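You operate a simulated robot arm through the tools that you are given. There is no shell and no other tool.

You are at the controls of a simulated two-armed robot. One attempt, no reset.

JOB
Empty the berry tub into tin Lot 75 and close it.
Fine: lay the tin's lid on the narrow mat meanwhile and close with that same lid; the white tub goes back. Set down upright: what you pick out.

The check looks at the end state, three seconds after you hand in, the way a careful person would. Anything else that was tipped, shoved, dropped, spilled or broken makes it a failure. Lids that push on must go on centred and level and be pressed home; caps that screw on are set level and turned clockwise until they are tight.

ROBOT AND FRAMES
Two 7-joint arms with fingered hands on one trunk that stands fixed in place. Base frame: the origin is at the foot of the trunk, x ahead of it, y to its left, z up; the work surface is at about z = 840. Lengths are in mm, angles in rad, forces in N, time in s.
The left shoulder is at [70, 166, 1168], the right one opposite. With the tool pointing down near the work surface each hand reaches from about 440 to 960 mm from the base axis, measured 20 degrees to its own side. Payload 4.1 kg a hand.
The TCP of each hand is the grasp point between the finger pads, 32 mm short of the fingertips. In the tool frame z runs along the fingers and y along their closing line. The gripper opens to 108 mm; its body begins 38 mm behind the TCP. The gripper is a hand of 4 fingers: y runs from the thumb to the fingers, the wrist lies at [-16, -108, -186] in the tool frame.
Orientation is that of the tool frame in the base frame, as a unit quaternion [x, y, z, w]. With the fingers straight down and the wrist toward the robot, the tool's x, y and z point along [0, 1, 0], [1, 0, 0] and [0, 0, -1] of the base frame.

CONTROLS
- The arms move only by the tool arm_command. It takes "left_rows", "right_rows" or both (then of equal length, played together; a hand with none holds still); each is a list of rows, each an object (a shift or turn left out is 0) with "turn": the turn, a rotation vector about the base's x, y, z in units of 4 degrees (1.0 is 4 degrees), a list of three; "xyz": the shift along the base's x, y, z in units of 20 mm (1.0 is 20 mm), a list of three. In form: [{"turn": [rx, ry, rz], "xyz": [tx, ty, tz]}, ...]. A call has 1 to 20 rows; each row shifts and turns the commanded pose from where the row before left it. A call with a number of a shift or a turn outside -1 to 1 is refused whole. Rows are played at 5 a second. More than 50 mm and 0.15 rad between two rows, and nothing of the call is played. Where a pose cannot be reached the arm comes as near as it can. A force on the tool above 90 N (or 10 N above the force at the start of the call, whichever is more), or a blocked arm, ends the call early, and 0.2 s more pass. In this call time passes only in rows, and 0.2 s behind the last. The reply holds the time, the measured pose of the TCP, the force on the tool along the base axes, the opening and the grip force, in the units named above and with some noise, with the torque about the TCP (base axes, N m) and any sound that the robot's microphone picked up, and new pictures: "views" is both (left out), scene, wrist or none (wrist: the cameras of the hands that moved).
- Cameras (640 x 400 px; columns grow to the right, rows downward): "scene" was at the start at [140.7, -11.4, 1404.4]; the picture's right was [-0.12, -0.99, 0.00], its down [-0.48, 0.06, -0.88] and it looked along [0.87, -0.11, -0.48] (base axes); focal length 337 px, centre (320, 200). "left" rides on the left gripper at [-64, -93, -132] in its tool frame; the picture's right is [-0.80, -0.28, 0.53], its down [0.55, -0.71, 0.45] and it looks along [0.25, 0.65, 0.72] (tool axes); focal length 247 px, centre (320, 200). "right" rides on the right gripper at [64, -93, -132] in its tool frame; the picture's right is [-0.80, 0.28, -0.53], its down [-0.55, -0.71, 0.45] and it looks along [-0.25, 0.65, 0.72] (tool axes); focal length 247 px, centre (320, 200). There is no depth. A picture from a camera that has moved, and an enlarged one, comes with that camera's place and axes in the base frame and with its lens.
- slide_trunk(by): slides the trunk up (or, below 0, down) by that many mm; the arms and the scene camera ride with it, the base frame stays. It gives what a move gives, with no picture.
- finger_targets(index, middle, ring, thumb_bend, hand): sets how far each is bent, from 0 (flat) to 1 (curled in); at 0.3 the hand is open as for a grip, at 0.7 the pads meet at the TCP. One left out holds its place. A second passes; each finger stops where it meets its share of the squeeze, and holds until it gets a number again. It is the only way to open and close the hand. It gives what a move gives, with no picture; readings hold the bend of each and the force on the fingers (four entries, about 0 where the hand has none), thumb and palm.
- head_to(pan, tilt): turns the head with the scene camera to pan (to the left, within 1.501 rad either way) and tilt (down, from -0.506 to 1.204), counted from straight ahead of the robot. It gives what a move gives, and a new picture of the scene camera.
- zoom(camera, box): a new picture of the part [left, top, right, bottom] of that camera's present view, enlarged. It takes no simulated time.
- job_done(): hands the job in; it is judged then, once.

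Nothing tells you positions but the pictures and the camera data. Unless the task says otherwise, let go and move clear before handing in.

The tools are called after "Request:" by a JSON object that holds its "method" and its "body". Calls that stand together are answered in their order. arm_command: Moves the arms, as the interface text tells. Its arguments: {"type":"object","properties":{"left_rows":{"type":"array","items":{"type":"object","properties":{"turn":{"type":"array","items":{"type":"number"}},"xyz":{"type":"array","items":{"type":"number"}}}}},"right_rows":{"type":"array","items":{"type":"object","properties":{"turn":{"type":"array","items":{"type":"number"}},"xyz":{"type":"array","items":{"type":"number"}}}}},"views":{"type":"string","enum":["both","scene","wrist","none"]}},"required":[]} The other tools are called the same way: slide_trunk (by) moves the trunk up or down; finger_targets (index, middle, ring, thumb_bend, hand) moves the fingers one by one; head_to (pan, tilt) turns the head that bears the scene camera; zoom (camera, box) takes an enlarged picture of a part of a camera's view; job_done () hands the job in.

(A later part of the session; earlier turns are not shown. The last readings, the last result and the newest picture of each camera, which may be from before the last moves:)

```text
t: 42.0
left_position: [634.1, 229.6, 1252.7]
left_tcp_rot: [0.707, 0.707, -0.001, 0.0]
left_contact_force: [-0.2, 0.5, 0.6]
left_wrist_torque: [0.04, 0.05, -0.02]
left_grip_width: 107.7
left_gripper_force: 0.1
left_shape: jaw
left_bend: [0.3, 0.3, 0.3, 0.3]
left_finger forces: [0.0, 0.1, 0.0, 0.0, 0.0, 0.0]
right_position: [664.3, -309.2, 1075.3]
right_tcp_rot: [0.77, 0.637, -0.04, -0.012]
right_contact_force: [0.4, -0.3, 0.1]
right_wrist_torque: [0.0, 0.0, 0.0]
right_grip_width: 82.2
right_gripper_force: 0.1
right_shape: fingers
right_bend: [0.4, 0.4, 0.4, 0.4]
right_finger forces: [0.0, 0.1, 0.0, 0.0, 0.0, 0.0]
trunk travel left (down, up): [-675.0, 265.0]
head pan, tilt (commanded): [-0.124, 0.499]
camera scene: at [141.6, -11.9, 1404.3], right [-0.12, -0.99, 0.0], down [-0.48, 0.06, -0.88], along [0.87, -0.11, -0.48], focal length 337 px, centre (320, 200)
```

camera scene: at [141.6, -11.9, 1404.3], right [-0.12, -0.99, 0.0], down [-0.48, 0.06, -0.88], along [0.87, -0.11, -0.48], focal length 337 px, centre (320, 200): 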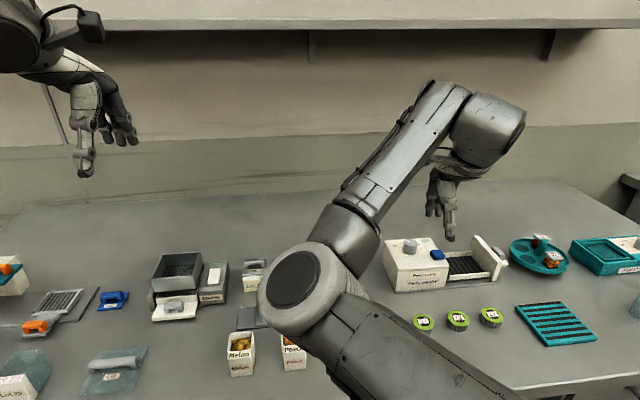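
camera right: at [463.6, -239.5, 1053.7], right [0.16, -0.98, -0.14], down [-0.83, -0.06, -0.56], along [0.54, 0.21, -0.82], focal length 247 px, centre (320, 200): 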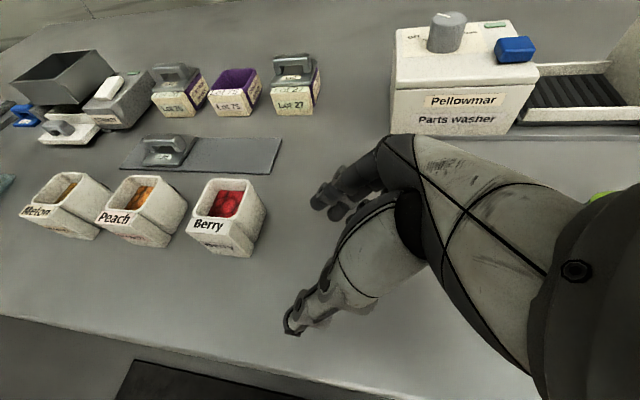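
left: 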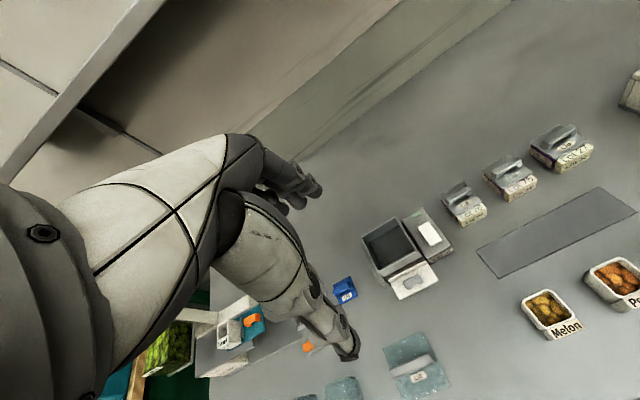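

The elbow is still on the inside. My plan is to extend the arm to the right-front, roll the hand there so the upper arm turns too, then retract; that should swing the elbow down and outward.

Request:
{"method": "arm_command", "body": {"right_rows": [{"xyz": [0.9, -0.2, 0.1], "turn": [0.16, -0.37, 0.89]}, {"xyz": [0.9, -0.2, 0.1], "turn": [0.16, -0.37, 0.89]}, {"xyz": [0.9, -0.2, 0.1], "turn": [0.16, -0.37, 0.89]}, {"xyz": [0.9, -0.2, 0.1]}, {"xyz": [0.9, -0.2, 0.1]}, {"xyz": [0.9, -0.2, 0.1]}, {"xyz": [0.9, -0.2, 0.1]}, {"xyz": [0.9, -0.2, 0.1]}, {"xyz": [0.9, -0.2, 0]}], "views": "none"}}

Request:
{"method": "arm_command", "body": {"right_rows": [{"xyz": [0, -0.63, 0.13], "turn": [-1, 0, 0]}, {"xyz": [0, -0.63, 0.13], "turn": [-1, 0, 0]}, {"xyz": [0, -0.63, 0.13], "turn": [-1, 0, 0]}, {"xyz": [0, -0.63, 0.13], "turn": [-1, 0, 0]}, {"xyz": [0, -0.63, 0.13], "turn": [-1, 0, 0]}, {"xyz": [0, -0.63, 0.13], "turn": [-1, 0, 0]}, {"xyz": [0, -0.52, 0.38], "turn": [-1, 0, 0]}, {"xyz": [0, -0.52, 0.38], "turn": [-1, 0, 0]}, {"xyz": [0, -0.52, 0.38], "turn": [-1, 0, 0]}, {"xyz": [0, -0.52, 0.38], "turn": [-1, 0, 0]}, {"xyz": [0, -0.52, 0.38], "turn": [-1, 0, 0]}, {"xyz": [0, -0.52, 0.38], "turn": [-1, 0, 0]}, {"xyz": [0, -0.32, 0.56], "turn": [-1, 0, 0]}, {"xyz": [0, -0.32, 0.56], "turn": [-1, 0, 0]}, {"xyz": [0, -0.32, 0.56], "turn": [-1, 0, 0]}, {"xyz": [0, -0.32, 0.56], "turn": [-1, 0, 0]}, {"xyz": [0, -0.32, 0.56], "turn": [-1, 0, 0]}, {"xyz": [0, -0.32, 0.56], "turn": [-1, 0, 0]}], "views": "scene"}}

```text
t: 44.0
left_position: [633.6, 230.2, 1254.9]
left_tcp_rot: [0.707, 0.707, 0.001, -0.001]
left_contact_force: [-0.7, -0.3, -0.1]
left_wrist_torque: [0.03, 0.02, 0.01]
left_grip_width: 107.7
left_gripper_force: 0.2
left_shape: jaw
left_bend: [0.3, 0.3, 0.3, 0.3]
left_finger forces: [0.0, 0.0, 0.0, 0.1, 0.0, 0.0]
right_position: [824.3, -346.1, 1091.7]
right_tcp_rot: [0.708, 0.706, 0.002, 0.003]
right_contact_force: [-0.4, -0.7, 0.2]
right_wrist_torque: [-0.02, -0.05, 0.05]
right_grip_width: 81.8
right_gripper_force: 0.1
right_shape: fingers
right_bend: [0.4, 0.4, 0.4, 0.4]
right_finger forces: [0.0, 0.0, 0.1, 0.0, 0.0, 0.1]
trunk travel left (down, up): [-675.0, 265.0]
head pan, tilt (commanded): [-0.124, 0.499]
```

```text
t: 47.8
left_position: [631.7, 230.8, 1254.1]
left_tcp_rot: [0.707, 0.708, 0.0, 0.0]
left_contact_force: [-0.3, -0.2, -0.4]
left_wrist_torque: [0.01, -0.01, 0.0]
left_grip_width: 107.7
left_gripper_force: 0.1
left_shape: jaw
left_bend: [0.3, 0.3, 0.3, 0.3]
left_finger forces: [0.1, 0.1, 0.1, 0.1, 0.0, 0.1]
right_position: [824.9, -523.1, 1222.2]
right_tcp_rot: [0.571, 0.572, -0.414, 0.419]
right_contact_force: [-0.4, 0.1, 0.2]
right_wrist_torque: [0.02, -0.02, -0.02]
right_grip_width: 82.3
right_gripper_force: 0.1
right_shape: fingers
right_bend: [0.4, 0.4, 0.4, 0.4]
right_finger forces: [0.1, 0.0, 0.1, 0.1, 0.1, 0.0]
trunk travel left (down, up): [-675.0, 265.0]
head pan, tilt (commanded): [-0.124, 0.499]
camera scene: at [140.7, -11.6, 1404.4], right [-0.12, -0.99, 0.0], down [-0.48, 0.06, -0.88], along [0.87, -0.11, -0.48], focal length 337 px, centre (320, 200)
```

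scene: 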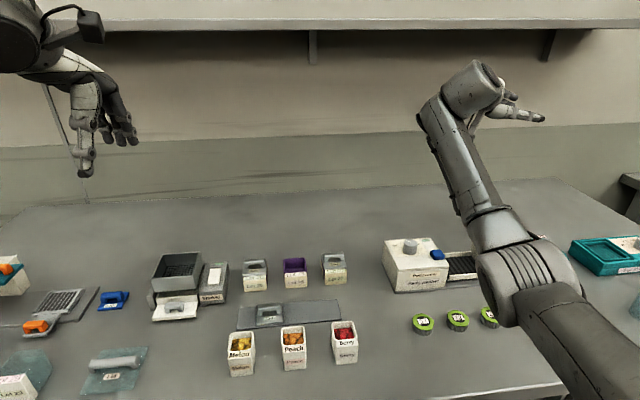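

The elbow is now down and to the right. I'll retract with this roll held, so the elbow bends outward.

Request:
{"method": "arm_command", "body": {"right_rows": [{"xyz": [-0.9, 0.4, -0.3]}, {"xyz": [-0.9, 0.4, -0.3]}, {"xyz": [-0.9, 0.4, -0.3]}, {"xyz": [-0.9, 0.4, -0.3]}, {"xyz": [-0.9, 0.4, -0.3]}, {"xyz": [-0.9, 0.4, -0.3]}, {"xyz": [-0.9, 0.4, -0.3]}, {"xyz": [-0.9, 0.4, -0.3]}, {"xyz": [-0.9, 0.4, -0.3]}, {"xyz": [-0.9, 0.4, -0.3]}, {"xyz": [-0.9, 0.4, -0.3]}, {"xyz": [-0.9, 0.4, -0.3]}], "views": "scene"}}

```text
t: 50.4
left_position: [633.4, 231.4, 1253.6]
left_tcp_rot: [0.706, 0.708, 0.0, 0.0]
left_contact_force: [-0.4, 0.5, -0.7]
left_wrist_torque: [0.0, -0.01, 0.06]
left_grip_width: 107.6
left_gripper_force: 0.2
left_shape: jaw
left_bend: [0.3, 0.3, 0.3, 0.3]
left_finger forces: [0.0, 0.1, 0.1, 0.0, 0.1, 0.0]
right_position: [607.4, -427.0, 1150.5]
right_tcp_rot: [0.571, 0.572, -0.414, 0.419]
right_contact_force: [-0.3, -0.8, -0.4]
right_wrist_torque: [-0.01, 0.04, -0.03]
right_grip_width: 82.1
right_gripper_force: 0.0
right_shape: fingers
right_bend: [0.4, 0.4, 0.4, 0.4]
right_finger forces: [0.1, 0.1, 0.0, 0.0, 0.0, 0.0]
trunk travel left (down, up): [-675.0, 265.0]
head pan, tilt (commanded): [-0.124, 0.499]
camera scene: at [140.4, -11.1, 1404.5], right [-0.12, -0.99, 0.0], down [-0.48, 0.06, -0.88], along [0.87, -0.11, -0.48], focal length 337 px, centre (320, 200)
```

scene: 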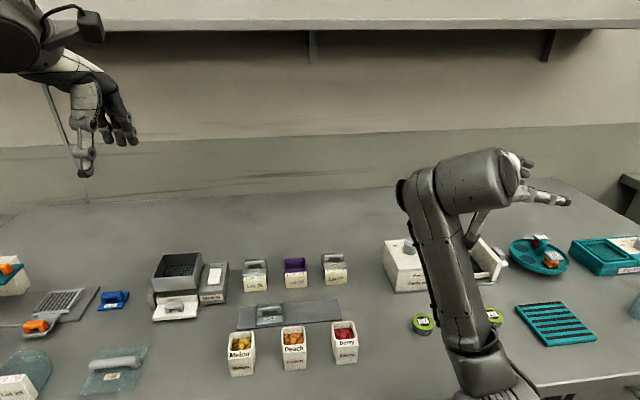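

The elbow is now low and outside. I'll roll back to fingers-down, pivoting about the wrist.

Request:
{"method": "arm_command", "body": {"right_rows": [{"xyz": [0, 0.32, -0.5], "turn": [1, 0, 0]}, {"xyz": [0, 0.32, -0.5], "turn": [1, 0, 0]}, {"xyz": [0, 0.32, -0.5], "turn": [1, 0, 0]}, {"xyz": [0, 0.32, -0.5], "turn": [1, 0, 0]}, {"xyz": [0, 0.32, -0.5], "turn": [1, 0, 0]}, {"xyz": [0, 0.32, -0.5], "turn": [1, 0, 0]}, {"xyz": [0, 0.52, -0.35], "turn": [1, 0, 0]}, {"xyz": [0, 0.52, -0.35], "turn": [1, 0, 0]}, {"xyz": [0, 0.52, -0.35], "turn": [1, 0, 0]}, {"xyz": [0, 0.52, -0.35], "turn": [1, 0, 0]}, {"xyz": [0, 0.52, -0.35], "turn": [1, 0, 0]}, {"xyz": [0, 0.52, -0.35], "turn": [1, 0, 0]}, {"xyz": [0, 0.63, 0], "turn": [1, 0, 0]}, {"xyz": [0, 0.63, 0], "turn": [1, 0, 0]}, {"xyz": [0, 0.63, 0], "turn": [1, 0, 0]}, {"xyz": [0, 0.63, 0], "turn": [1, 0, 0]}, {"xyz": [0, 0.63, 0], "turn": [1, 0, 0]}, {"xyz": [0, 0.63, 0], "turn": [1, 0, 0]}], "views": "scene"}}

```text
t: 54.2
left_position: [632.4, 230.1, 1254.5]
left_tcp_rot: [0.707, 0.707, 0.001, 0.0]
left_contact_force: [0.1, -1.2, -0.9]
left_wrist_torque: [-0.01, 0.0, 0.04]
left_grip_width: 107.7
left_gripper_force: 0.0
left_shape: jaw
left_bend: [0.3, 0.3, 0.3, 0.3]
left_finger forces: [0.0, 0.0, 0.0, 0.1, 0.0, 0.0]
right_position: [608.6, -261.8, 1049.9]
right_tcp_rot: [0.714, 0.7, -0.002, 0.009]
right_contact_force: [0.1, 0.3, -0.2]
right_wrist_torque: [0.02, 0.03, 0.0]
right_grip_width: 82.1
right_gripper_force: 0.1
right_shape: fingers
right_bend: [0.4, 0.4, 0.4, 0.4]
right_finger forces: [0.0, 0.1, 0.1, 0.0, 0.0, 0.0]
trunk travel left (down, up): [-675.0, 265.0]
head pan, tilt (commanded): [-0.124, 0.499]
camera scene: at [140.7, -11.5, 1404.4], right [-0.12, -0.99, 0.0], down [-0.48, 0.06, -0.88], along [0.87, -0.11, -0.48], focal length 337 px, centre (320, 200)
```

scene: 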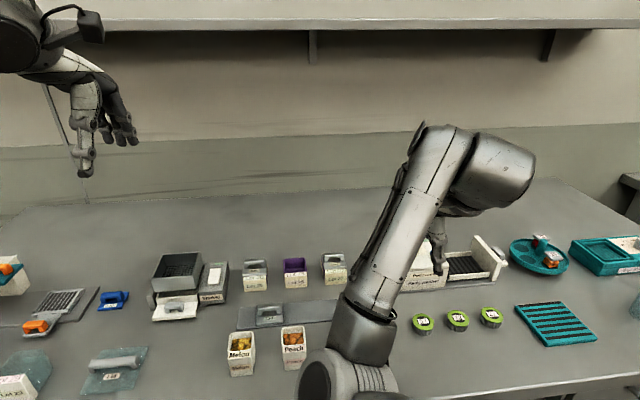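

The elbow drifted partway in again as I rolled back. Before fighting it, I'll test the mirrored option in free air: rolling the hand about +75° above the tin, wrist to the right, which would pour toward the right.

Request:
{"method": "arm_command", "body": {"right_rows": [{"xyz": [0.65, 0.9, 0.2], "turn": [0.5, 0, 0]}, {"xyz": [0.65, 0.9, 0.2], "turn": [0.5, 0, 0]}, {"xyz": [0.65, 0.9, 0.2], "turn": [0.5, 0, 0]}, {"xyz": [0.65, 0.9, 0.1], "turn": [0.5, 0, 0]}, {"xyz": [0.65, 0.9, 0.1], "turn": [0.5, 0, 0]}, {"xyz": [0.65, 0.9, 0.1], "turn": [0.5, 0, 0]}, {"xyz": [0.65, 0.9, 0], "turn": [0.5, 0, 0]}, {"xyz": [0.65, 0.9, 0], "turn": [0.5, 0, 0]}, {"xyz": [0.65, 0.9, 0], "turn": [0.5, 0, 0]}, {"xyz": [0.65, 0.9, 0], "turn": [0.5, 0, 0]}, {"xyz": [0.65, 0.9, 0], "turn": [0.5, 0, 0]}, {"xyz": [0.65, 0.9, 0], "turn": [0.5, 0, 0]}, {"xyz": [0.65, 0.9, 0], "turn": [0.5, 0, 0]}], "views": "scene"}}

Request:
{"method": "arm_command", "body": {"right_rows": [{"turn": [1, 0, 0]}, {"turn": [1, 0, 0]}, {"turn": [1, 0, 0]}, {"turn": [1, 0, 0]}, {"turn": [1, 0, 0]}, {"turn": [1, 0, 0]}, {"turn": [1, 0, 0]}, {"turn": [1, 0, 0]}, {"turn": [1, 0, 0]}, {"turn": [1, 0, 0]}, {"turn": [1, 0, 0]}, {"turn": [1, 0, 0]}], "views": "both"}}

```text
t: 57.0
left_position: [634.1, 230.5, 1253.6]
left_tcp_rot: [0.706, 0.708, 0.0, 0.0]
left_contact_force: [0.6, 0.1, 0.1]
left_wrist_torque: [-0.02, -0.02, -0.03]
left_grip_width: 107.6
left_gripper_force: 0.1
left_shape: jaw
left_bend: [0.3, 0.3, 0.3, 0.3]
left_finger forces: [0.1, 0.1, 0.1, 0.0, 0.1, 0.1]
right_position: [776.0, -15.5, 1064.3]
right_tcp_rot: [0.689, 0.689, 0.16, -0.158]
right_contact_force: [-0.6, 0.1, 0.7]
right_wrist_torque: [0.01, 0.02, -0.02]
right_grip_width: 82.1
right_gripper_force: 0.1
right_shape: fingers
right_bend: [0.4, 0.4, 0.4, 0.4]
right_finger forces: [0.0, 0.1, 0.0, 0.0, 0.1, 0.1]
trunk travel left (down, up): [-675.0, 265.0]
head pan, tilt (commanded): [-0.124, 0.499]
camera scene: at [141.1, -10.7, 1404.3], right [-0.12, -0.99, 0.0], down [-0.48, 0.06, -0.88], along [0.87, -0.11, -0.48], focal length 337 px, centre (320, 200)
```

scene: 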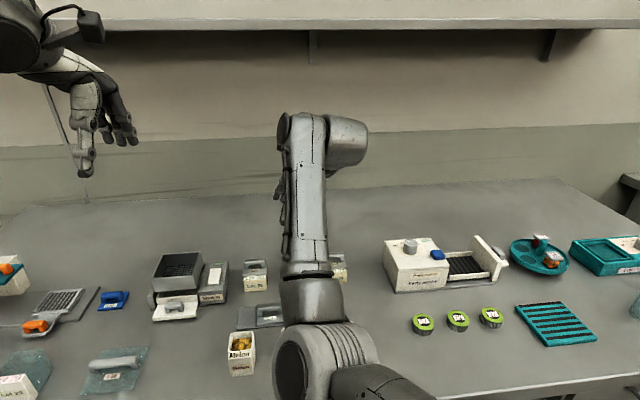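

```text
t: 59.6
left_position: [634.3, 231.0, 1253.3]
left_tcp_rot: [0.707, 0.707, 0.0, 0.0]
left_contact_force: [0.2, -0.4, 0.1]
left_wrist_torque: [0.02, -0.02, 0.0]
left_grip_width: 107.7
left_gripper_force: 0.1
left_shape: jaw
left_bend: [0.3, 0.3, 0.3, 0.3]
left_finger forces: [0.0, 0.0, 0.0, 0.1, 0.1, 0.0]
right_position: [784.0, -31.7, 1077.9]
right_tcp_rot: [0.57, 0.564, 0.435, -0.41]
right_contact_force: [1.1, -0.6, -0.5]
right_wrist_torque: [-0.03, 0.02, 0.0]
right_grip_width: 82.0
right_gripper_force: 0.1
right_shape: fingers
right_bend: [0.4, 0.4, 0.4, 0.4]
right_finger forces: [0.0, 0.2, 0.0, 0.0, 0.0, 0.0]
trunk travel left (down, up): [-675.0, 265.0]
head pan, tilt (commanded): [-0.124, 0.499]
camera scene: at [140.9, -11.4, 1404.4], right [-0.12, -0.99, 0.0], down [-0.48, 0.06, -0.88], along [0.87, -0.11, -0.48], focal length 337 px, centre (320, 200)
camera right: at [686.5, -136.4, 1175.4], right [0.28, -0.75, -0.61], down [-0.68, 0.29, -0.67], along [0.68, 0.6, -0.43], focal length 247 px, centre (320, 200)
```

scene: 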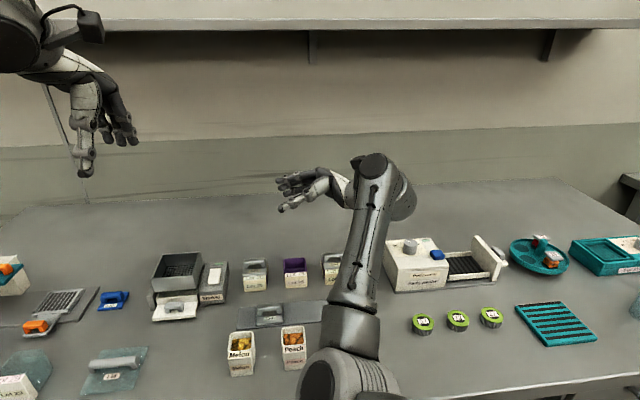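
right: 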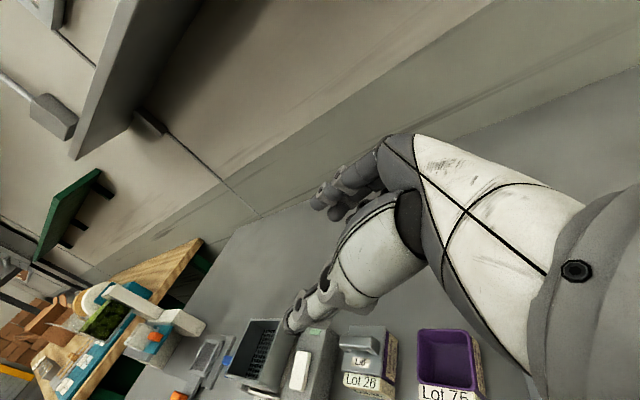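

The mirrored pour pose is reachable above the tin, and in it the camera and bulk stay on top. Now I'll test the matching grasp pose over the Berry tub, rolled about -40° with the wrist up-left, moving the left hand further away for room.

Request:
{"method": "arm_command", "body": {"right_rows": [{"xyz": [-0.3, -0.1, 0], "turn": [-1, 0, 0]}, {"xyz": [-0.3, -0.1, 0], "turn": [-1, 0, 0]}, {"xyz": [-0.3, -0.1, 0], "turn": [-1, 0, 0]}, {"xyz": [-0.3, -0.1, 0], "turn": [-1, 0, 0]}, {"xyz": [-0.3, -0.1, 0], "turn": [-1, 0, 0]}, {"xyz": [-0.3, -0.1, 0], "turn": [-1, 0, 0]}, {"xyz": [-0.3, -0.1, 0], "turn": [-1, 0, 0]}, {"xyz": [-0.3, -0.1, 0], "turn": [-1, 0, 0]}, {"xyz": [-0.3, -0.1, 0], "turn": [-1, 0, 0]}, {"xyz": [-0.3, -0.1, 0], "turn": [-1, 0, 0]}, {"xyz": [-0.3, -0.1, 0], "turn": [-1, 0, 0]}, {"xyz": [-0.3, -0.1, 0], "turn": [-1, 0, 0]}, {"xyz": [-0.3, -0.1, 0], "turn": [-1, 0, 0]}, {"xyz": [-0.3, -0.1, 0], "turn": [-1, 0, 0]}, {"xyz": [-0.3, -0.1, 0], "turn": [-1, 0, 0]}, {"xyz": [-0.3, -0.1, 0], "turn": [-1, 0, 0]}, {"xyz": [-0.3, -0.1, 0], "turn": [-1, 0, 0]}, {"xyz": [-0.3, -0.1, 0], "turn": [-1, 0, 0]}], "left_rows": [{"xyz": [0, 0.3, 0]}, {"xyz": [0, 0.3, 0]}, {"xyz": [0, 0.3, 0]}, {"xyz": [0, 0.3, 0]}, {"xyz": [0, 0.3, 0]}, {"xyz": [0, 0.3, 0]}, {"xyz": [0, 0.3, 0]}, {"xyz": [0, 0.3, 0]}, {"xyz": [0, 0.3, 0]}, {"xyz": [0, 0.3, 0]}, {"xyz": [0, 0.3, 0]}, {"xyz": [0, 0.3, 0]}, {"xyz": [0, 0.3, 0]}, {"xyz": [0, 0.3, 0]}, {"xyz": [0, 0.3, 0]}, {"xyz": [0, 0.3, 0]}, {"xyz": [0, 0.3, 0]}, {"xyz": [0, 0.3, 0]}], "views": "scene"}}

Request:
{"method": "arm_command", "body": {"right_rows": [{"xyz": [-0.5, -0.15, -0.2], "turn": [-1, 0, 0]}, {"xyz": [-0.5, -0.15, -0.2], "turn": [-1, 0, 0]}, {"xyz": [-0.5, -0.15, -0.2], "turn": [-1, 0, 0]}, {"xyz": [-0.5, -0.15, -0.2], "turn": [-1, 0, 0]}, {"xyz": [-0.5, -0.15, -0.2], "turn": [-1, 0, 0]}, {"xyz": [-0.5, -0.15, -0.2], "turn": [-1, 0, 0]}, {"xyz": [-0.5, -0.15, -0.2], "turn": [-1, 0, 0]}, {"xyz": [-0.5, -0.15, -0.2], "turn": [-1, 0, 0]}, {"xyz": [-0.5, -0.15, -0.2], "turn": [-1, 0, 0]}, {"xyz": [-0.5, -0.15, -0.2], "turn": [-1, 0, 0]}], "views": "both"}}

```text
t: 63.4
left_position: [631.0, 339.7, 1254.7]
left_tcp_rot: [0.707, 0.707, 0.0, 0.001]
left_contact_force: [0.2, 0.3, -0.1]
left_wrist_torque: [-0.02, 0.01, -0.01]
left_grip_width: 107.6
left_gripper_force: 0.1
left_shape: jaw
left_bend: [0.3, 0.3, 0.3, 0.3]
left_finger forces: [0.0, 0.0, 0.0, 0.1, 0.1, 0.0]
right_position: [666.5, -50.0, 1064.8]
right_tcp_rot: [0.708, 0.706, 0.013, -0.008]
right_contact_force: [0.4, 0.7, -0.2]
right_wrist_torque: [-0.07, -0.01, 0.01]
right_grip_width: 82.0
right_gripper_force: 0.0
right_shape: fingers
right_bend: [0.4, 0.4, 0.4, 0.4]
right_finger forces: [0.0, 0.0, 0.1, 0.0, 0.1, 0.1]
trunk travel left (down, up): [-675.0, 265.0]
head pan, tilt (commanded): [-0.124, 0.499]
camera scene: at [140.1, -9.5, 1404.5], right [-0.12, -0.99, 0.0], down [-0.48, 0.06, -0.88], along [0.87, -0.11, -0.48], focal length 337 px, centre (320, 200)
```

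scene: 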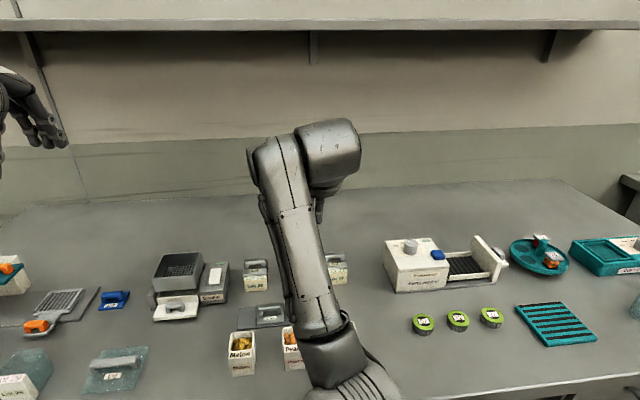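

```text
t: 65.8
left_position: [633.1, 338.2, 1254.3]
left_tcp_rot: [0.707, 0.707, 0.0, 0.0]
left_contact_force: [-1.0, 0.3, -0.6]
left_wrist_torque: [-0.02, -0.02, -0.02]
left_grip_width: 107.7
left_gripper_force: 0.1
left_shape: jaw
left_bend: [0.3, 0.3, 0.3, 0.3]
left_finger forces: [0.0, 0.0, 0.1, 0.2, 0.1, 0.0]
right_position: [582.7, -116.8, 1034.8]
right_tcp_rot: [0.682, 0.638, -0.243, 0.26]
right_contact_force: [0.5, 0.3, -0.2]
right_wrist_torque: [0.03, 0.01, 0.0]
right_grip_width: 81.9
right_gripper_force: 0.1
right_shape: fingers
right_bend: [0.4, 0.4, 0.4, 0.4]
right_finger forces: [0.0, 0.1, 0.1, 0.0, 0.1, 0.0]
trunk travel left (down, up): [-675.0, 265.0]
head pan, tilt (commanded): [-0.124, 0.499]
stopped in row 10 (right hand): the arm was blocked; the commanded pose is now the measured one
camera scene: at [141.0, -11.4, 1404.4], right [-0.12, -0.99, 0.0], down [-0.48, 0.06, -0.88], along [0.87, -0.11, -0.48], focal length 337 px, centre (320, 200)
camera right: at [494.7, 24.1, 1086.5], right [0.23, -0.25, 0.94], down [-0.74, -0.67, 0.0], along [0.63, -0.69, -0.34], focal length 247 px, centre (320, 200)
```

scene: 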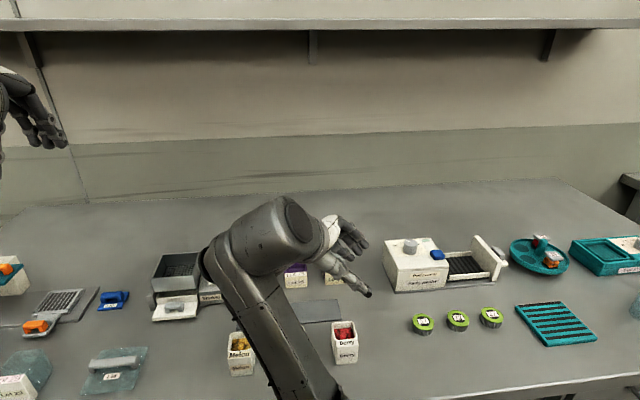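
right: 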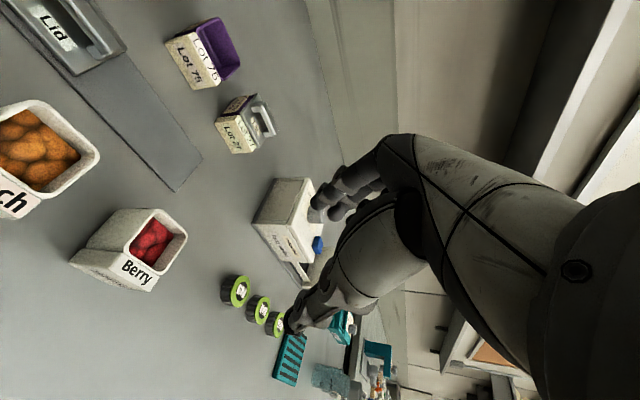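

The mirrored grasp at the tub is too cramped for this arm. A more natural option is to grip the tub across its left and right walls with the fingers pointing forward-down, then yaw in the air for the pour. I'll yaw the hand +90° here in free air to see if that posture works.

Request:
{"method": "arm_command", "body": {"right_rows": [{"xyz": [0.8, 0, 0.4]}, {"xyz": [0.8, 0, 0.4], "turn": [0, 0, 0.5]}, {"xyz": [0.8, 0, 0.4], "turn": [0, 0, 1]}, {"xyz": [0.4, -0.1, 0.2], "turn": [0, 0, 1]}, {"xyz": [0, -0.1, 0], "turn": [0, 0, 1]}, {"xyz": [0, -0.1, 0], "turn": [0, 0, 1]}, {"xyz": [0, -0.1, 0], "turn": [0, 0, 1]}, {"xyz": [0, -0.1, 0], "turn": [0, 0, 1]}, {"xyz": [0, -0.1, 0], "turn": [0, 0, 1]}, {"xyz": [0, -0.1, 0], "turn": [0, 0, 1]}, {"xyz": [0, -0.1, 0], "turn": [0, 0, 1]}, {"xyz": [0, -0.1, 0], "turn": [0, 0, 1]}, {"xyz": [0, -0.1, 0], "turn": [0, 0, 1]}, {"xyz": [0, -0.1, 0], "turn": [0, 0, 1]}, {"xyz": [0, -0.1, 0], "turn": [0, 0, 1]}, {"xyz": [0, -0.1, 0], "turn": [0, 0, 1]}, {"xyz": [0, -0.1, 0], "turn": [0, 0, 1]}, {"xyz": [0, -0.1, 0], "turn": [0, 0, 1]}], "views": "scene"}}

```text
t: 69.6
left_position: [632.2, 338.2, 1255.2]
left_tcp_rot: [0.707, 0.708, 0.0, 0.0]
left_contact_force: [1.0, -0.9, 0.4]
left_wrist_torque: [0.01, 0.01, -0.03]
left_grip_width: 107.7
left_gripper_force: 0.1
left_shape: jaw
left_bend: [0.3, 0.3, 0.3, 0.3]
left_finger forces: [0.0, 0.0, 0.0, 0.0, 0.0, 0.1]
right_position: [637.3, -144.4, 1061.7]
right_tcp_rot: [0.222, 0.909, -0.063, 0.348]
right_contact_force: [-0.4, -0.2, -0.6]
right_wrist_torque: [-0.02, 0.0, 0.0]
right_grip_width: 81.8
right_gripper_force: 0.1
right_shape: fingers
right_bend: [0.4, 0.4, 0.4, 0.4]
right_finger forces: [0.0, 0.0, 0.0, 0.0, 0.0, 0.1]
trunk travel left (down, up): [-675.0, 265.0]
head pan, tilt (commanded): [-0.124, 0.499]
camera scene: at [140.8, -11.8, 1404.4], right [-0.12, -0.99, 0.0], down [-0.48, 0.06, -0.88], along [0.87, -0.11, -0.48], focal length 337 px, centre (320, 200)
```

scene: 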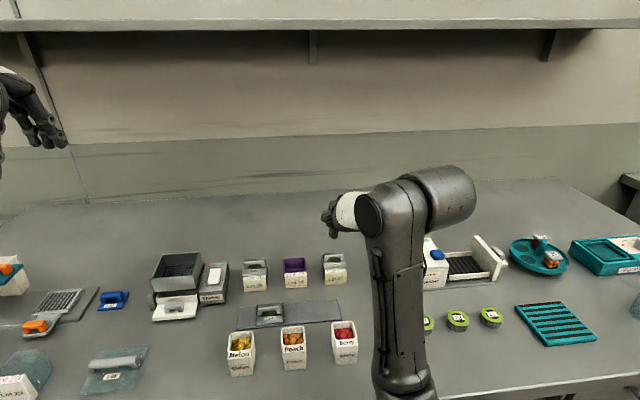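

This posture is very natural: the elbow is low and outside, and the work area is unobstructed. I'll finish the yaw to exactly +90° while moving toward a point above the tub.

Request:
{"method": "arm_command", "body": {"right_rows": [{"xyz": [-0.5, 0.2, -0.2], "turn": [0, 0, 0.95]}, {"xyz": [-0.5, 0.2, -0.3], "turn": [0, 0, 0.95]}, {"xyz": [-0.5, 0.2, -0.3], "turn": [0, 0, 0.95]}, {"xyz": [-0.5, 0.2, -0.3], "turn": [0, 0, 0.95]}, {"xyz": [-0.5, 0.2, -0.3], "turn": [0, 0, 0.95]}, {"xyz": [-0.5, 0.2, -0.3], "turn": [0, 0, 0.95]}, {"xyz": [-0.5, 0.2, -0.3], "turn": [0, 0, 0.95]}, {"xyz": [-0.5, 0.1, -0.5], "turn": [-0.57, 0, 0]}], "views": "both"}}

Request:
{"method": "finger_targets", "body": {"hand": "right", "index": 0.43, "middle": 0.43, "ring": 0.43, "thumb_bend": 0.43}}

Request:
{"method": "zoom", "body": {"camera": "right", "box": [200, 150, 400, 350]}}

Request:
{"method": "zoom", "body": {"camera": "scene", "box": [280, 230, 400, 370]}}

```text
t: 71.4
left_position: [631.8, 338.7, 1253.9]
left_tcp_rot: [0.707, 0.707, 0.0, 0.0]
left_contact_force: [-0.4, 0.0, 0.6]
left_wrist_torque: [0.04, 0.0, 0.0]
left_grip_width: 107.4
left_gripper_force: 0.1
left_shape: jaw
left_bend: [0.3, 0.3, 0.3, 0.3]
left_finger forces: [0.0, 0.0, 0.1, 0.0, 0.0, 0.0]
right_position: [557.6, -112.7, 1010.6]
right_tcp_rot: [0.0, 0.936, -0.001, 0.353]
right_contact_force: [-0.4, 0.6, 0.2]
right_wrist_torque: [0.0, -0.02, 0.04]
right_grip_width: 82.3
right_gripper_force: 0.1
right_shape: fingers
right_bend: [0.4, 0.4, 0.4, 0.4]
right_finger forces: [0.0, 0.0, 0.0, 0.0, 0.0, 0.0]
trunk travel left (down, up): [-675.0, 265.0]
head pan, tilt (commanded): [-0.124, 0.499]
camera scene: at [140.4, -11.9, 1404.4], right [-0.12, -0.99, 0.0], down [-0.48, 0.06, -0.88], along [0.87, -0.11, -0.48], focal length 337 px, centre (320, 200)
camera right: at [422.7, -205.7, 1068.2], right [0.25, 0.28, 0.93], down [0.71, -0.7, 0.03], along [0.66, 0.65, -0.38], focal length 247 px, centre (320, 200)
```

scene: 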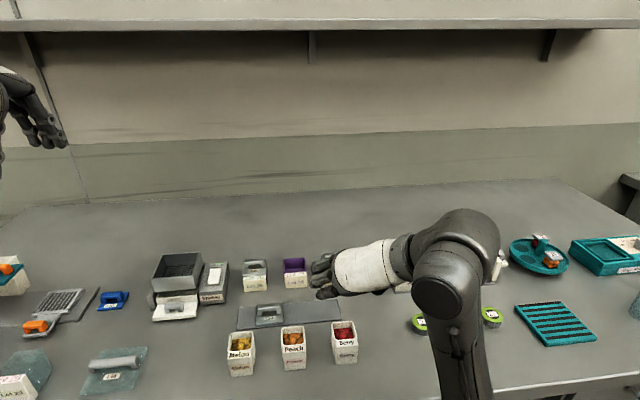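
right: 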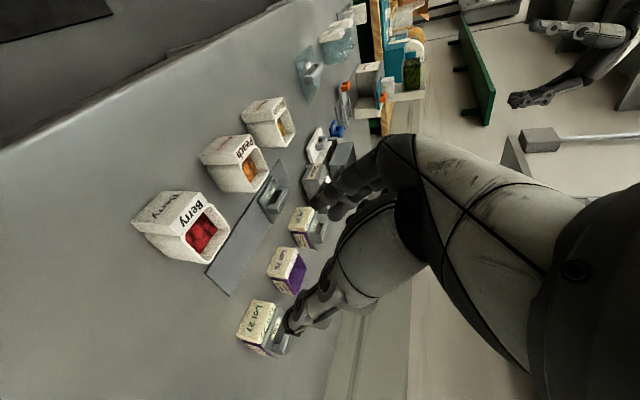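

```text
t: 72.4
left_position: [632.4, 337.9, 1253.8]
left_tcp_rot: [0.708, 0.707, 0.0, -0.001]
left_contact_force: [0.5, 0.1, 0.2]
left_wrist_torque: [0.02, 0.01, 0.03]
left_grip_width: 107.3
left_gripper_force: 0.0
left_shape: jaw
left_bend: [0.3, 0.3, 0.3, 0.3]
left_finger forces: [0.0, 0.0, 0.0, 0.1, 0.0, 0.0]
right_position: [558.1, -112.7, 1011.3]
right_tcp_rot: [-0.001, 0.936, 0.001, 0.353]
right_contact_force: [-0.3, -0.5, -0.2]
right_wrist_torque: [0.04, 0.01, -0.02]
right_grip_width: 75.0
right_gripper_force: 0.1
right_shape: fingers
right_bend: [0.43, 0.43, 0.43, 0.43]
right_finger forces: [0.0, 0.1, 0.1, 0.0, 0.0, 0.0]
trunk travel left (down, up): [-675.0, 265.0]
head pan, tilt (commanded): [-0.124, 0.499]
```

```text
2.00 times, centred on (300, 250) of right
camera zoom: at [423.0, -205.4, 1068.2], right [0.25, 0.28, 0.93], down [0.71, -0.7, 0.03], along [0.66, 0.65, -0.38], focal length 494 px, centre (360, 100)
```

zoom: 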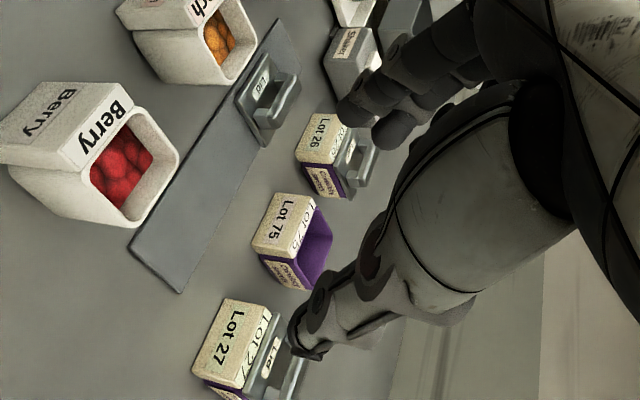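

```text
2.86 times, centred on (340, 300) of scene
camera zoom: at [140.7, -11.4, 1404.4], right [-0.12, -0.99, 0.0], down [-0.48, 0.06, -0.88], along [0.87, -0.11, -0.48], focal length 963 px, centre (263, -86)
```

zoom: 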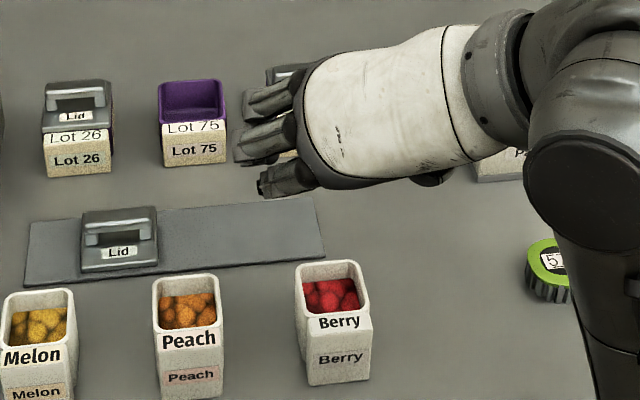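

The tub is straddled correctly in this posture, with the thumb on the right side and the fingers on the left. I'll descend partway and re-check the clearances to the Berry and Peach tubs.

Request:
{"method": "arm_command", "body": {"right_rows": [{"xyz": [-0.1, 0.02, -0.8]}, {"xyz": [-0.1, 0.02, -0.9]}, {"xyz": [-0.1, 0.02, -0.9]}, {"xyz": [0, 0, -0.6]}], "views": "both"}}

Request:
{"method": "zoom", "body": {"camera": "right", "box": [160, 130, 400, 350]}}

Request:
{"method": "zoom", "body": {"camera": "scene", "box": [280, 260, 400, 370]}}

Request:
{"method": "zoom", "body": {"camera": "left", "box": [320, 100, 640, 400]}}

```text
t: 73.4
left_position: [632.3, 338.6, 1253.4]
left_tcp_rot: [0.707, 0.707, -0.001, 0.0]
left_contact_force: [0.3, -0.7, 0.0]
left_wrist_torque: [0.02, 0.0, -0.01]
left_grip_width: 107.7
left_gripper_force: 0.0
left_shape: jaw
left_bend: [0.3, 0.3, 0.3, 0.3]
left_finger forces: [0.0, 0.0, 0.0, 0.1, 0.0, 0.1]
right_position: [550.7, -113.8, 947.5]
right_tcp_rot: [-0.001, 0.936, 0.001, 0.353]
right_contact_force: [-0.2, -0.1, -0.4]
right_wrist_torque: [-0.01, -0.04, -0.02]
right_grip_width: 74.8
right_gripper_force: 0.0
right_shape: fingers
right_bend: [0.43, 0.43, 0.43, 0.43]
right_finger forces: [0.0, 0.0, 0.0, 0.0, 0.1, 0.0]
trunk travel left (down, up): [-675.0, 265.0]
head pan, tilt (commanded): [-0.124, 0.499]
camera scene: at [140.6, -11.6, 1404.4], right [-0.12, -0.99, 0.0], down [-0.48, 0.06, -0.88], along [0.87, -0.11, -0.48], focal length 337 px, centre (320, 200)
camera right: at [416.4, -204.5, 1004.5], right [0.25, 0.28, 0.93], down [0.71, -0.7, 0.03], along [0.66, 0.65, -0.38], focal length 247 px, centre (320, 200)
```

scene: 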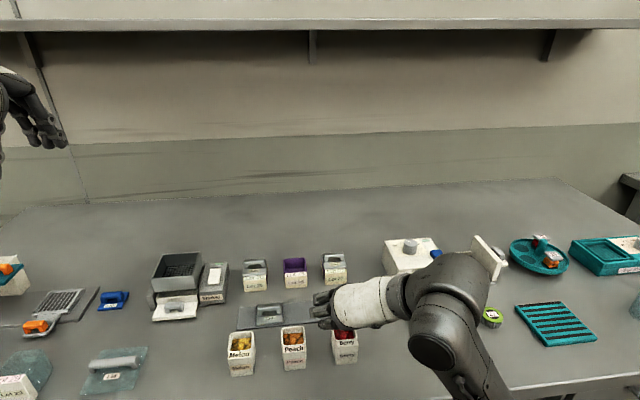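
right: 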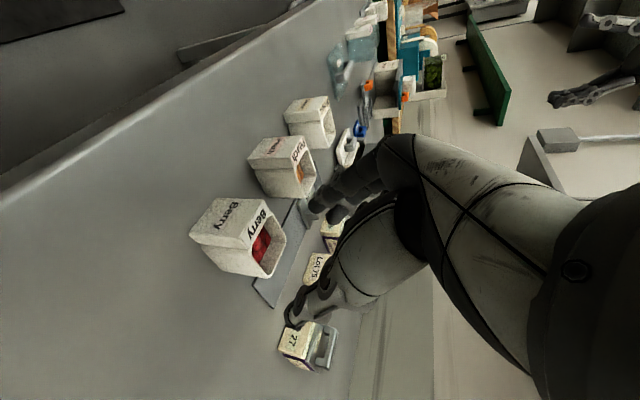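

```text
1.82 times, centred on (280, 240) of right
camera zoom: at [416.4, -204.5, 1004.5], right [0.25, 0.28, 0.93], down [0.71, -0.7, 0.03], along [0.66, 0.65, -0.38], focal length 449 px, centre (393, 127)
```

zoom: 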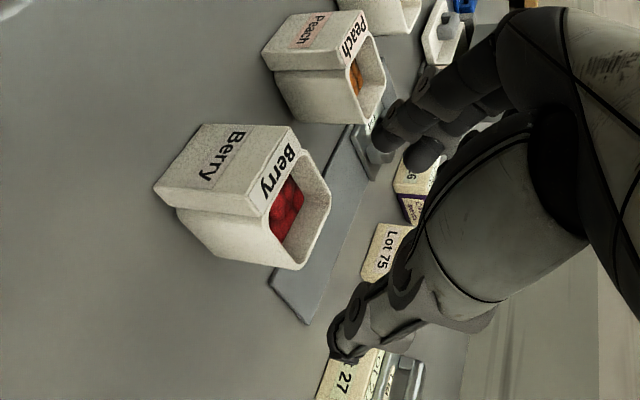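

```text
3.64 times, centred on (340, 315) of scene
camera zoom: at [140.6, -11.6, 1404.4], right [-0.12, -0.99, 0.0], down [-0.48, 0.06, -0.88], along [0.87, -0.11, -0.48], focal length 1226 px, centre (247, -218)
```

zoom: 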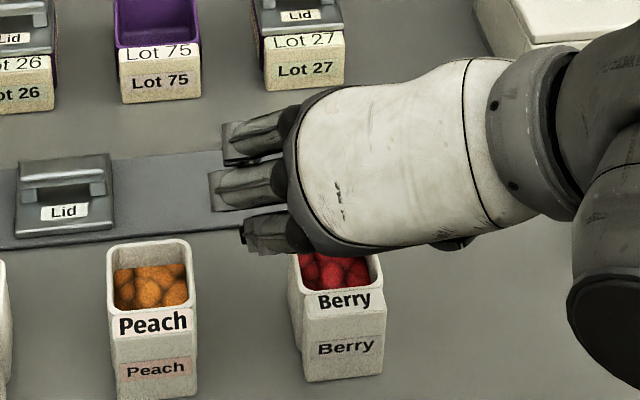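

```text
1.33 times, centred on (480, 250) of left
camera zoom: at [538.4, 274.4, 1385.6], right [-0.28, -0.8, -0.53], down [-0.71, 0.55, -0.45], along [0.65, 0.25, -0.72], focal length 329 px, centre (107, 133)
```

zoom: 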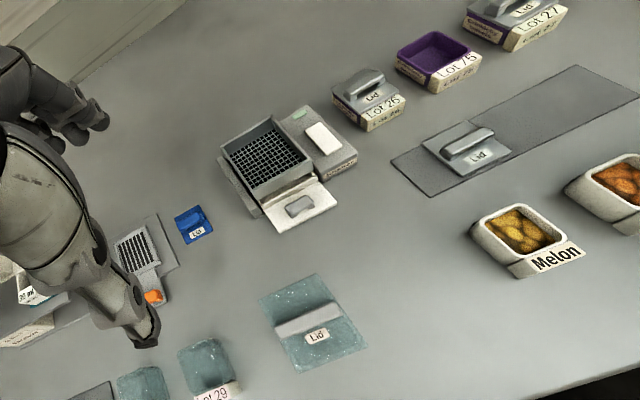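

Clearance to the Peach tub is about 10 mm on the finger side. I'll narrow the opening slightly and descend further.

Request:
{"method": "finger_targets", "body": {"hand": "right", "index": 0.455, "middle": 0.455, "ring": 0.455, "thumb_bend": 0.44}}

Request:
{"method": "arm_command", "body": {"right_rows": [{"xyz": [0, 0.07, -0.8]}, {"xyz": [0, 0, -0.8]}, {"xyz": [0, 0, -0.5]}], "views": "both"}}

Request:
{"method": "zoom", "body": {"camera": "right", "box": [180, 150, 400, 350]}}

Request:
{"method": "zoom", "body": {"camera": "scene", "box": [280, 270, 400, 380]}}

```text
t: 74.4
left_position: [631.6, 338.8, 1254.1]
left_tcp_rot: [0.707, 0.707, 0.0, 0.0]
left_contact_force: [0.2, 0.1, 0.1]
left_wrist_torque: [-0.04, 0.01, 0.03]
left_grip_width: 107.4
left_gripper_force: 0.2
left_shape: jaw
left_bend: [0.3, 0.3, 0.3, 0.3]
left_finger forces: [0.0, 0.0, 0.1, 0.0, 0.0, 0.0]
right_position: [551.4, -112.7, 947.6]
right_tcp_rot: [0.0, 0.936, 0.001, 0.353]
right_contact_force: [0.6, 0.7, -0.1]
right_wrist_torque: [0.03, -0.02, -0.01]
right_grip_width: 71.3
right_gripper_force: 0.0
right_shape: fingers
right_bend: [0.45, 0.45, 0.45, 0.44]
right_finger forces: [0.0, 0.0, 0.0, 0.0, 0.0, 0.0]
trunk travel left (down, up): [-675.0, 265.0]
head pan, tilt (commanded): [-0.124, 0.499]
```

```text
t: 75.2
left_position: [631.4, 338.7, 1254.3]
left_tcp_rot: [0.707, 0.707, 0.0, 0.001]
left_contact_force: [-0.7, 0.0, -0.1]
left_wrist_torque: [-0.01, 0.02, -0.01]
left_grip_width: 107.6
left_gripper_force: 0.1
left_shape: jaw
left_bend: [0.3, 0.3, 0.3, 0.3]
left_finger forces: [0.0, 0.0, 0.0, 0.0, 0.0, 0.0]
right_position: [549.8, -110.3, 904.4]
right_tcp_rot: [0.001, 0.936, -0.001, 0.352]
right_contact_force: [0.3, -0.1, -0.3]
right_wrist_torque: [0.01, 0.03, 0.02]
right_grip_width: 71.1
right_gripper_force: 0.1
right_shape: fingers
right_bend: [0.45, 0.45, 0.45, 0.44]
right_finger forces: [0.1, 0.0, 0.0, 0.0, 0.1, 0.0]
trunk travel left (down, up): [-675.0, 265.0]
head pan, tilt (commanded): [-0.124, 0.499]
camera scene: at [140.7, -11.4, 1404.4], right [-0.12, -0.99, 0.0], down [-0.48, 0.06, -0.88], along [0.87, -0.11, -0.48], focal length 337 px, centre (320, 200)
camera right: at [416.8, -202.5, 961.3], right [0.25, 0.28, 0.93], down [0.71, -0.71, 0.03], along [0.66, 0.65, -0.38], focal length 247 px, centre (320, 200)
```

scene: 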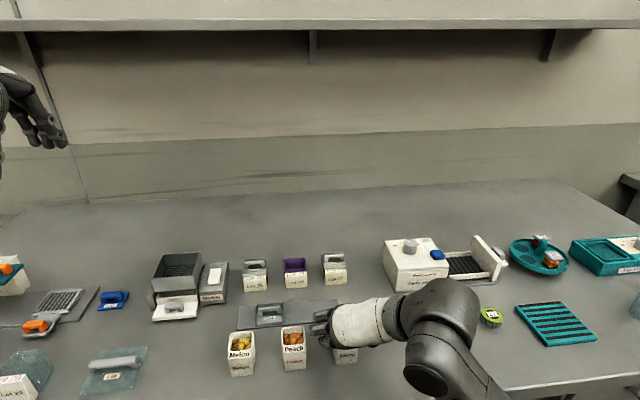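
right: 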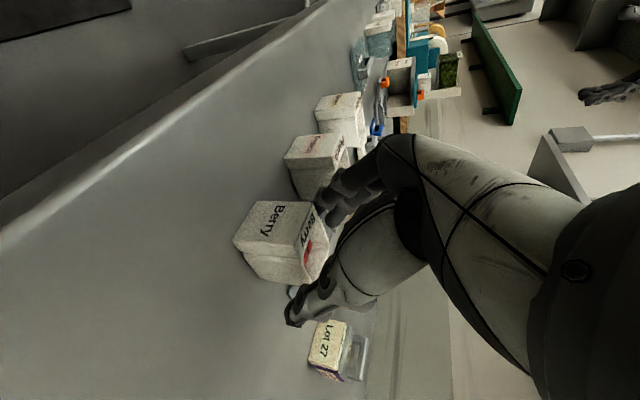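

```text
2.00 times, centred on (290, 250) of right
camera zoom: at [416.8, -202.5, 961.3], right [0.25, 0.28, 0.93], down [0.71, -0.71, 0.03], along [0.66, 0.65, -0.38], focal length 494 px, centre (380, 100)
```

zoom: 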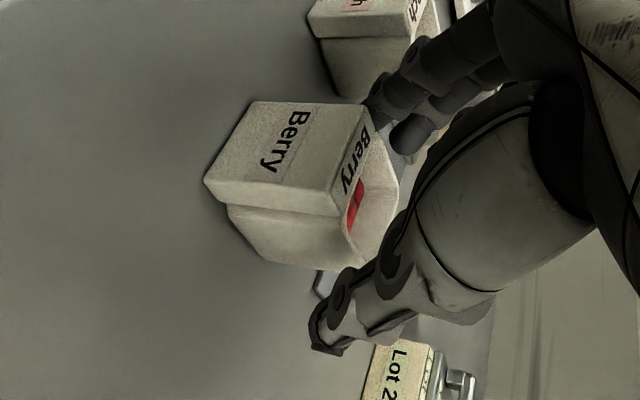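

```text
3.64 times, centred on (340, 325) of scene
camera zoom: at [140.7, -11.4, 1404.4], right [-0.12, -0.99, 0.0], down [-0.48, 0.06, -0.88], along [0.87, -0.11, -0.48], focal length 1226 px, centre (247, -254)
```

zoom: 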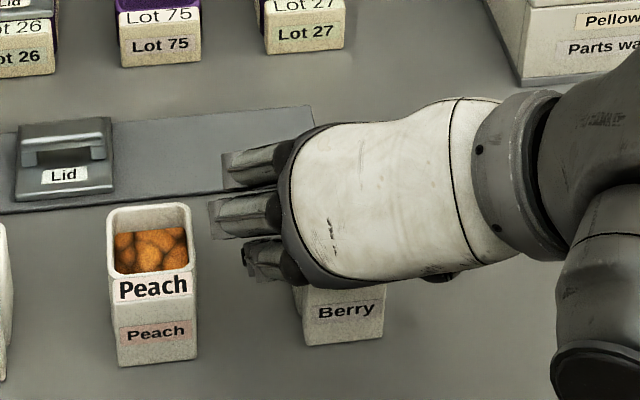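

Clearances look good on both sides. I'll go down the final 14 mm and close gently.

Request:
{"method": "arm_command", "body": {"right_rows": [{"xyz": [0, 0, -0.4]}, {"xyz": [0, -0.02, -0.3]}], "views": "none"}}

Request:
{"method": "finger_targets", "body": {"hand": "right", "index": 0.5, "middle": 0.5, "ring": 0.5, "thumb_bend": 0.5}}

Request:
{"method": "zoom", "body": {"camera": "right", "box": [180, 150, 400, 350]}}

Request:
{"method": "zoom", "body": {"camera": "scene", "box": [280, 270, 400, 380]}}

```text
t: 75.8
left_position: [632.7, 339.4, 1255.1]
left_tcp_rot: [0.707, 0.707, 0.0, 0.001]
left_contact_force: [0.2, 0.2, -0.1]
left_wrist_torque: [0.01, 0.01, 0.0]
left_grip_width: 107.8
left_gripper_force: 0.1
left_shape: jaw
left_bend: [0.3, 0.3, 0.3, 0.3]
left_finger forces: [0.0, 0.0, 0.0, 0.0, 0.0, 0.0]
right_position: [550.6, -111.5, 892.1]
right_tcp_rot: [-0.001, 0.936, 0.0, 0.353]
right_contact_force: [0.1, -0.9, -0.8]
right_wrist_torque: [0.02, -0.01, -0.01]
right_grip_width: 71.0
right_gripper_force: 0.1
right_shape: fingers
right_bend: [0.45, 0.45, 0.45, 0.44]
right_finger forces: [0.0, 0.1, 0.0, 0.0, 0.0, 0.0]
trunk travel left (down, up): [-675.0, 265.0]
head pan, tilt (commanded): [-0.124, 0.499]
```

```text
t: 76.8
left_position: [631.7, 338.6, 1253.8]
left_tcp_rot: [0.707, 0.707, 0.0, 0.0]
left_contact_force: [-0.2, -0.1, -0.1]
left_wrist_torque: [-0.05, -0.04, 0.0]
left_grip_width: 107.8
left_gripper_force: 0.1
left_shape: jaw
left_bend: [0.3, 0.3, 0.3, 0.3]
left_finger forces: [0.0, 0.0, 0.0, 0.0, 0.1, 0.0]
right_position: [552.5, -110.9, 891.3]
right_tcp_rot: [0.0, 0.936, -0.001, 0.352]
right_contact_force: [-0.1, 0.6, -0.1]
right_wrist_torque: [0.0, 0.03, 0.01]
right_grip_width: 56.2
right_gripper_force: 0.0
right_shape: fingers
right_bend: [0.5, 0.5, 0.5, 0.5]
right_finger forces: [0.0, 0.0, 0.0, 0.0, 0.0, 0.0]
trunk travel left (down, up): [-675.0, 265.0]
head pan, tilt (commanded): [-0.124, 0.499]
```

```text
2.00 times, centred on (290, 250) of right
camera zoom: at [416.7, -203.2, 948.2], right [0.25, 0.28, 0.93], down [0.71, -0.7, 0.03], along [0.66, 0.65, -0.38], focal length 494 px, centre (380, 100)
```

zoom: 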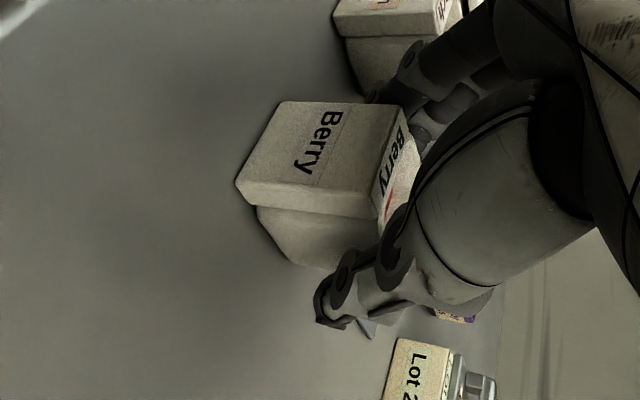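

```text
3.64 times, centred on (340, 325) of scene
camera zoom: at [140.7, -11.3, 1404.4], right [-0.12, -0.99, 0.0], down [-0.48, 0.06, -0.88], along [0.87, -0.11, -0.48], focal length 1226 px, centre (247, -254)
```

zoom: 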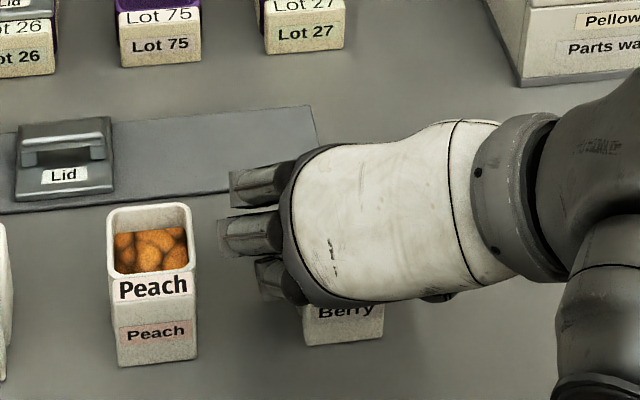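

There's no contact yet at 56 mm and the tub is about 41 mm wide. Closing to grip.

Request:
{"method": "finger_targets", "body": {"hand": "right", "index": 0.62, "middle": 0.62, "ring": 0.62, "thumb_bend": 0.62}}

Request:
{"method": "zoom", "body": {"camera": "right", "box": [180, 150, 400, 350]}}

Request:
{"method": "zoom", "body": {"camera": "scene", "box": [280, 270, 400, 380]}}

```text
t: 77.8
left_position: [632.9, 338.5, 1253.2]
left_tcp_rot: [0.707, 0.707, 0.0, 0.0]
left_contact_force: [0.2, 0.0, 0.2]
left_wrist_torque: [-0.01, 0.01, 0.02]
left_grip_width: 107.7
left_gripper_force: 0.0
left_shape: jaw
left_bend: [0.3, 0.3, 0.3, 0.3]
left_finger forces: [0.0, 0.0, 0.0, 0.0, 0.0, 0.0]
right_position: [551.3, -110.4, 891.6]
right_tcp_rot: [-0.001, 0.936, 0.001, 0.353]
right_contact_force: [-0.3, -0.2, 1.0]
right_wrist_torque: [-0.01, 0.02, 0.0]
right_grip_width: 42.7
right_gripper_force: 9.1
right_shape: fingers
right_bend: [0.57, 0.59, 0.59, 0.54]
right_finger forces: [3.2, 3.3, 2.5, 0.0, 9.3, 0.0]
trunk travel left (down, up): [-675.0, 265.0]
head pan, tilt (commanded): [-0.124, 0.499]
```

```text
2.00 times, centred on (290, 250) of right
camera zoom: at [416.8, -203.2, 948.2], right [0.25, 0.28, 0.93], down [0.71, -0.7, 0.03], along [0.66, 0.65, -0.38], focal length 494 px, centre (380, 100)
```

zoom: 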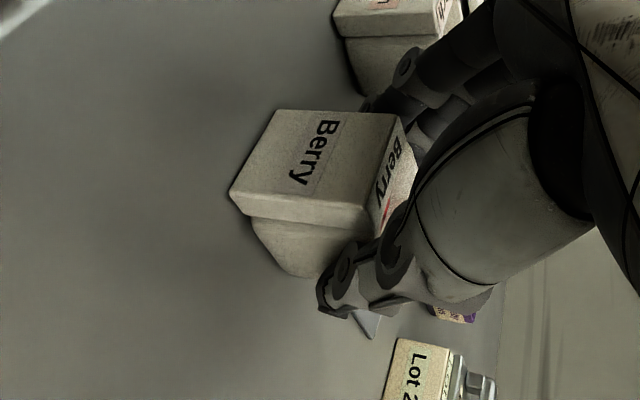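

```text
3.64 times, centred on (340, 325) of scene
camera zoom: at [140.8, -11.3, 1404.4], right [-0.12, -0.99, 0.0], down [-0.48, 0.06, -0.88], along [0.87, -0.11, -0.48], focal length 1226 px, centre (247, -254)
```

zoom: 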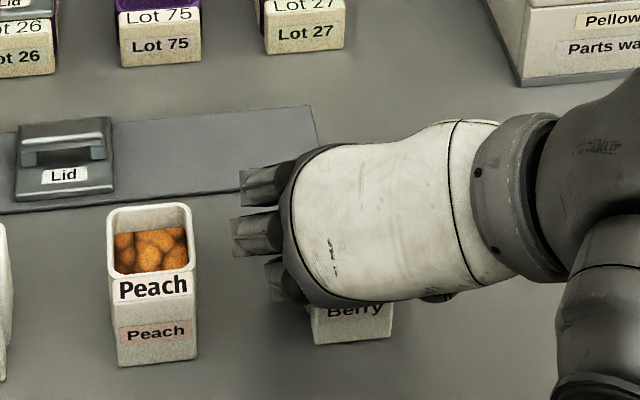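

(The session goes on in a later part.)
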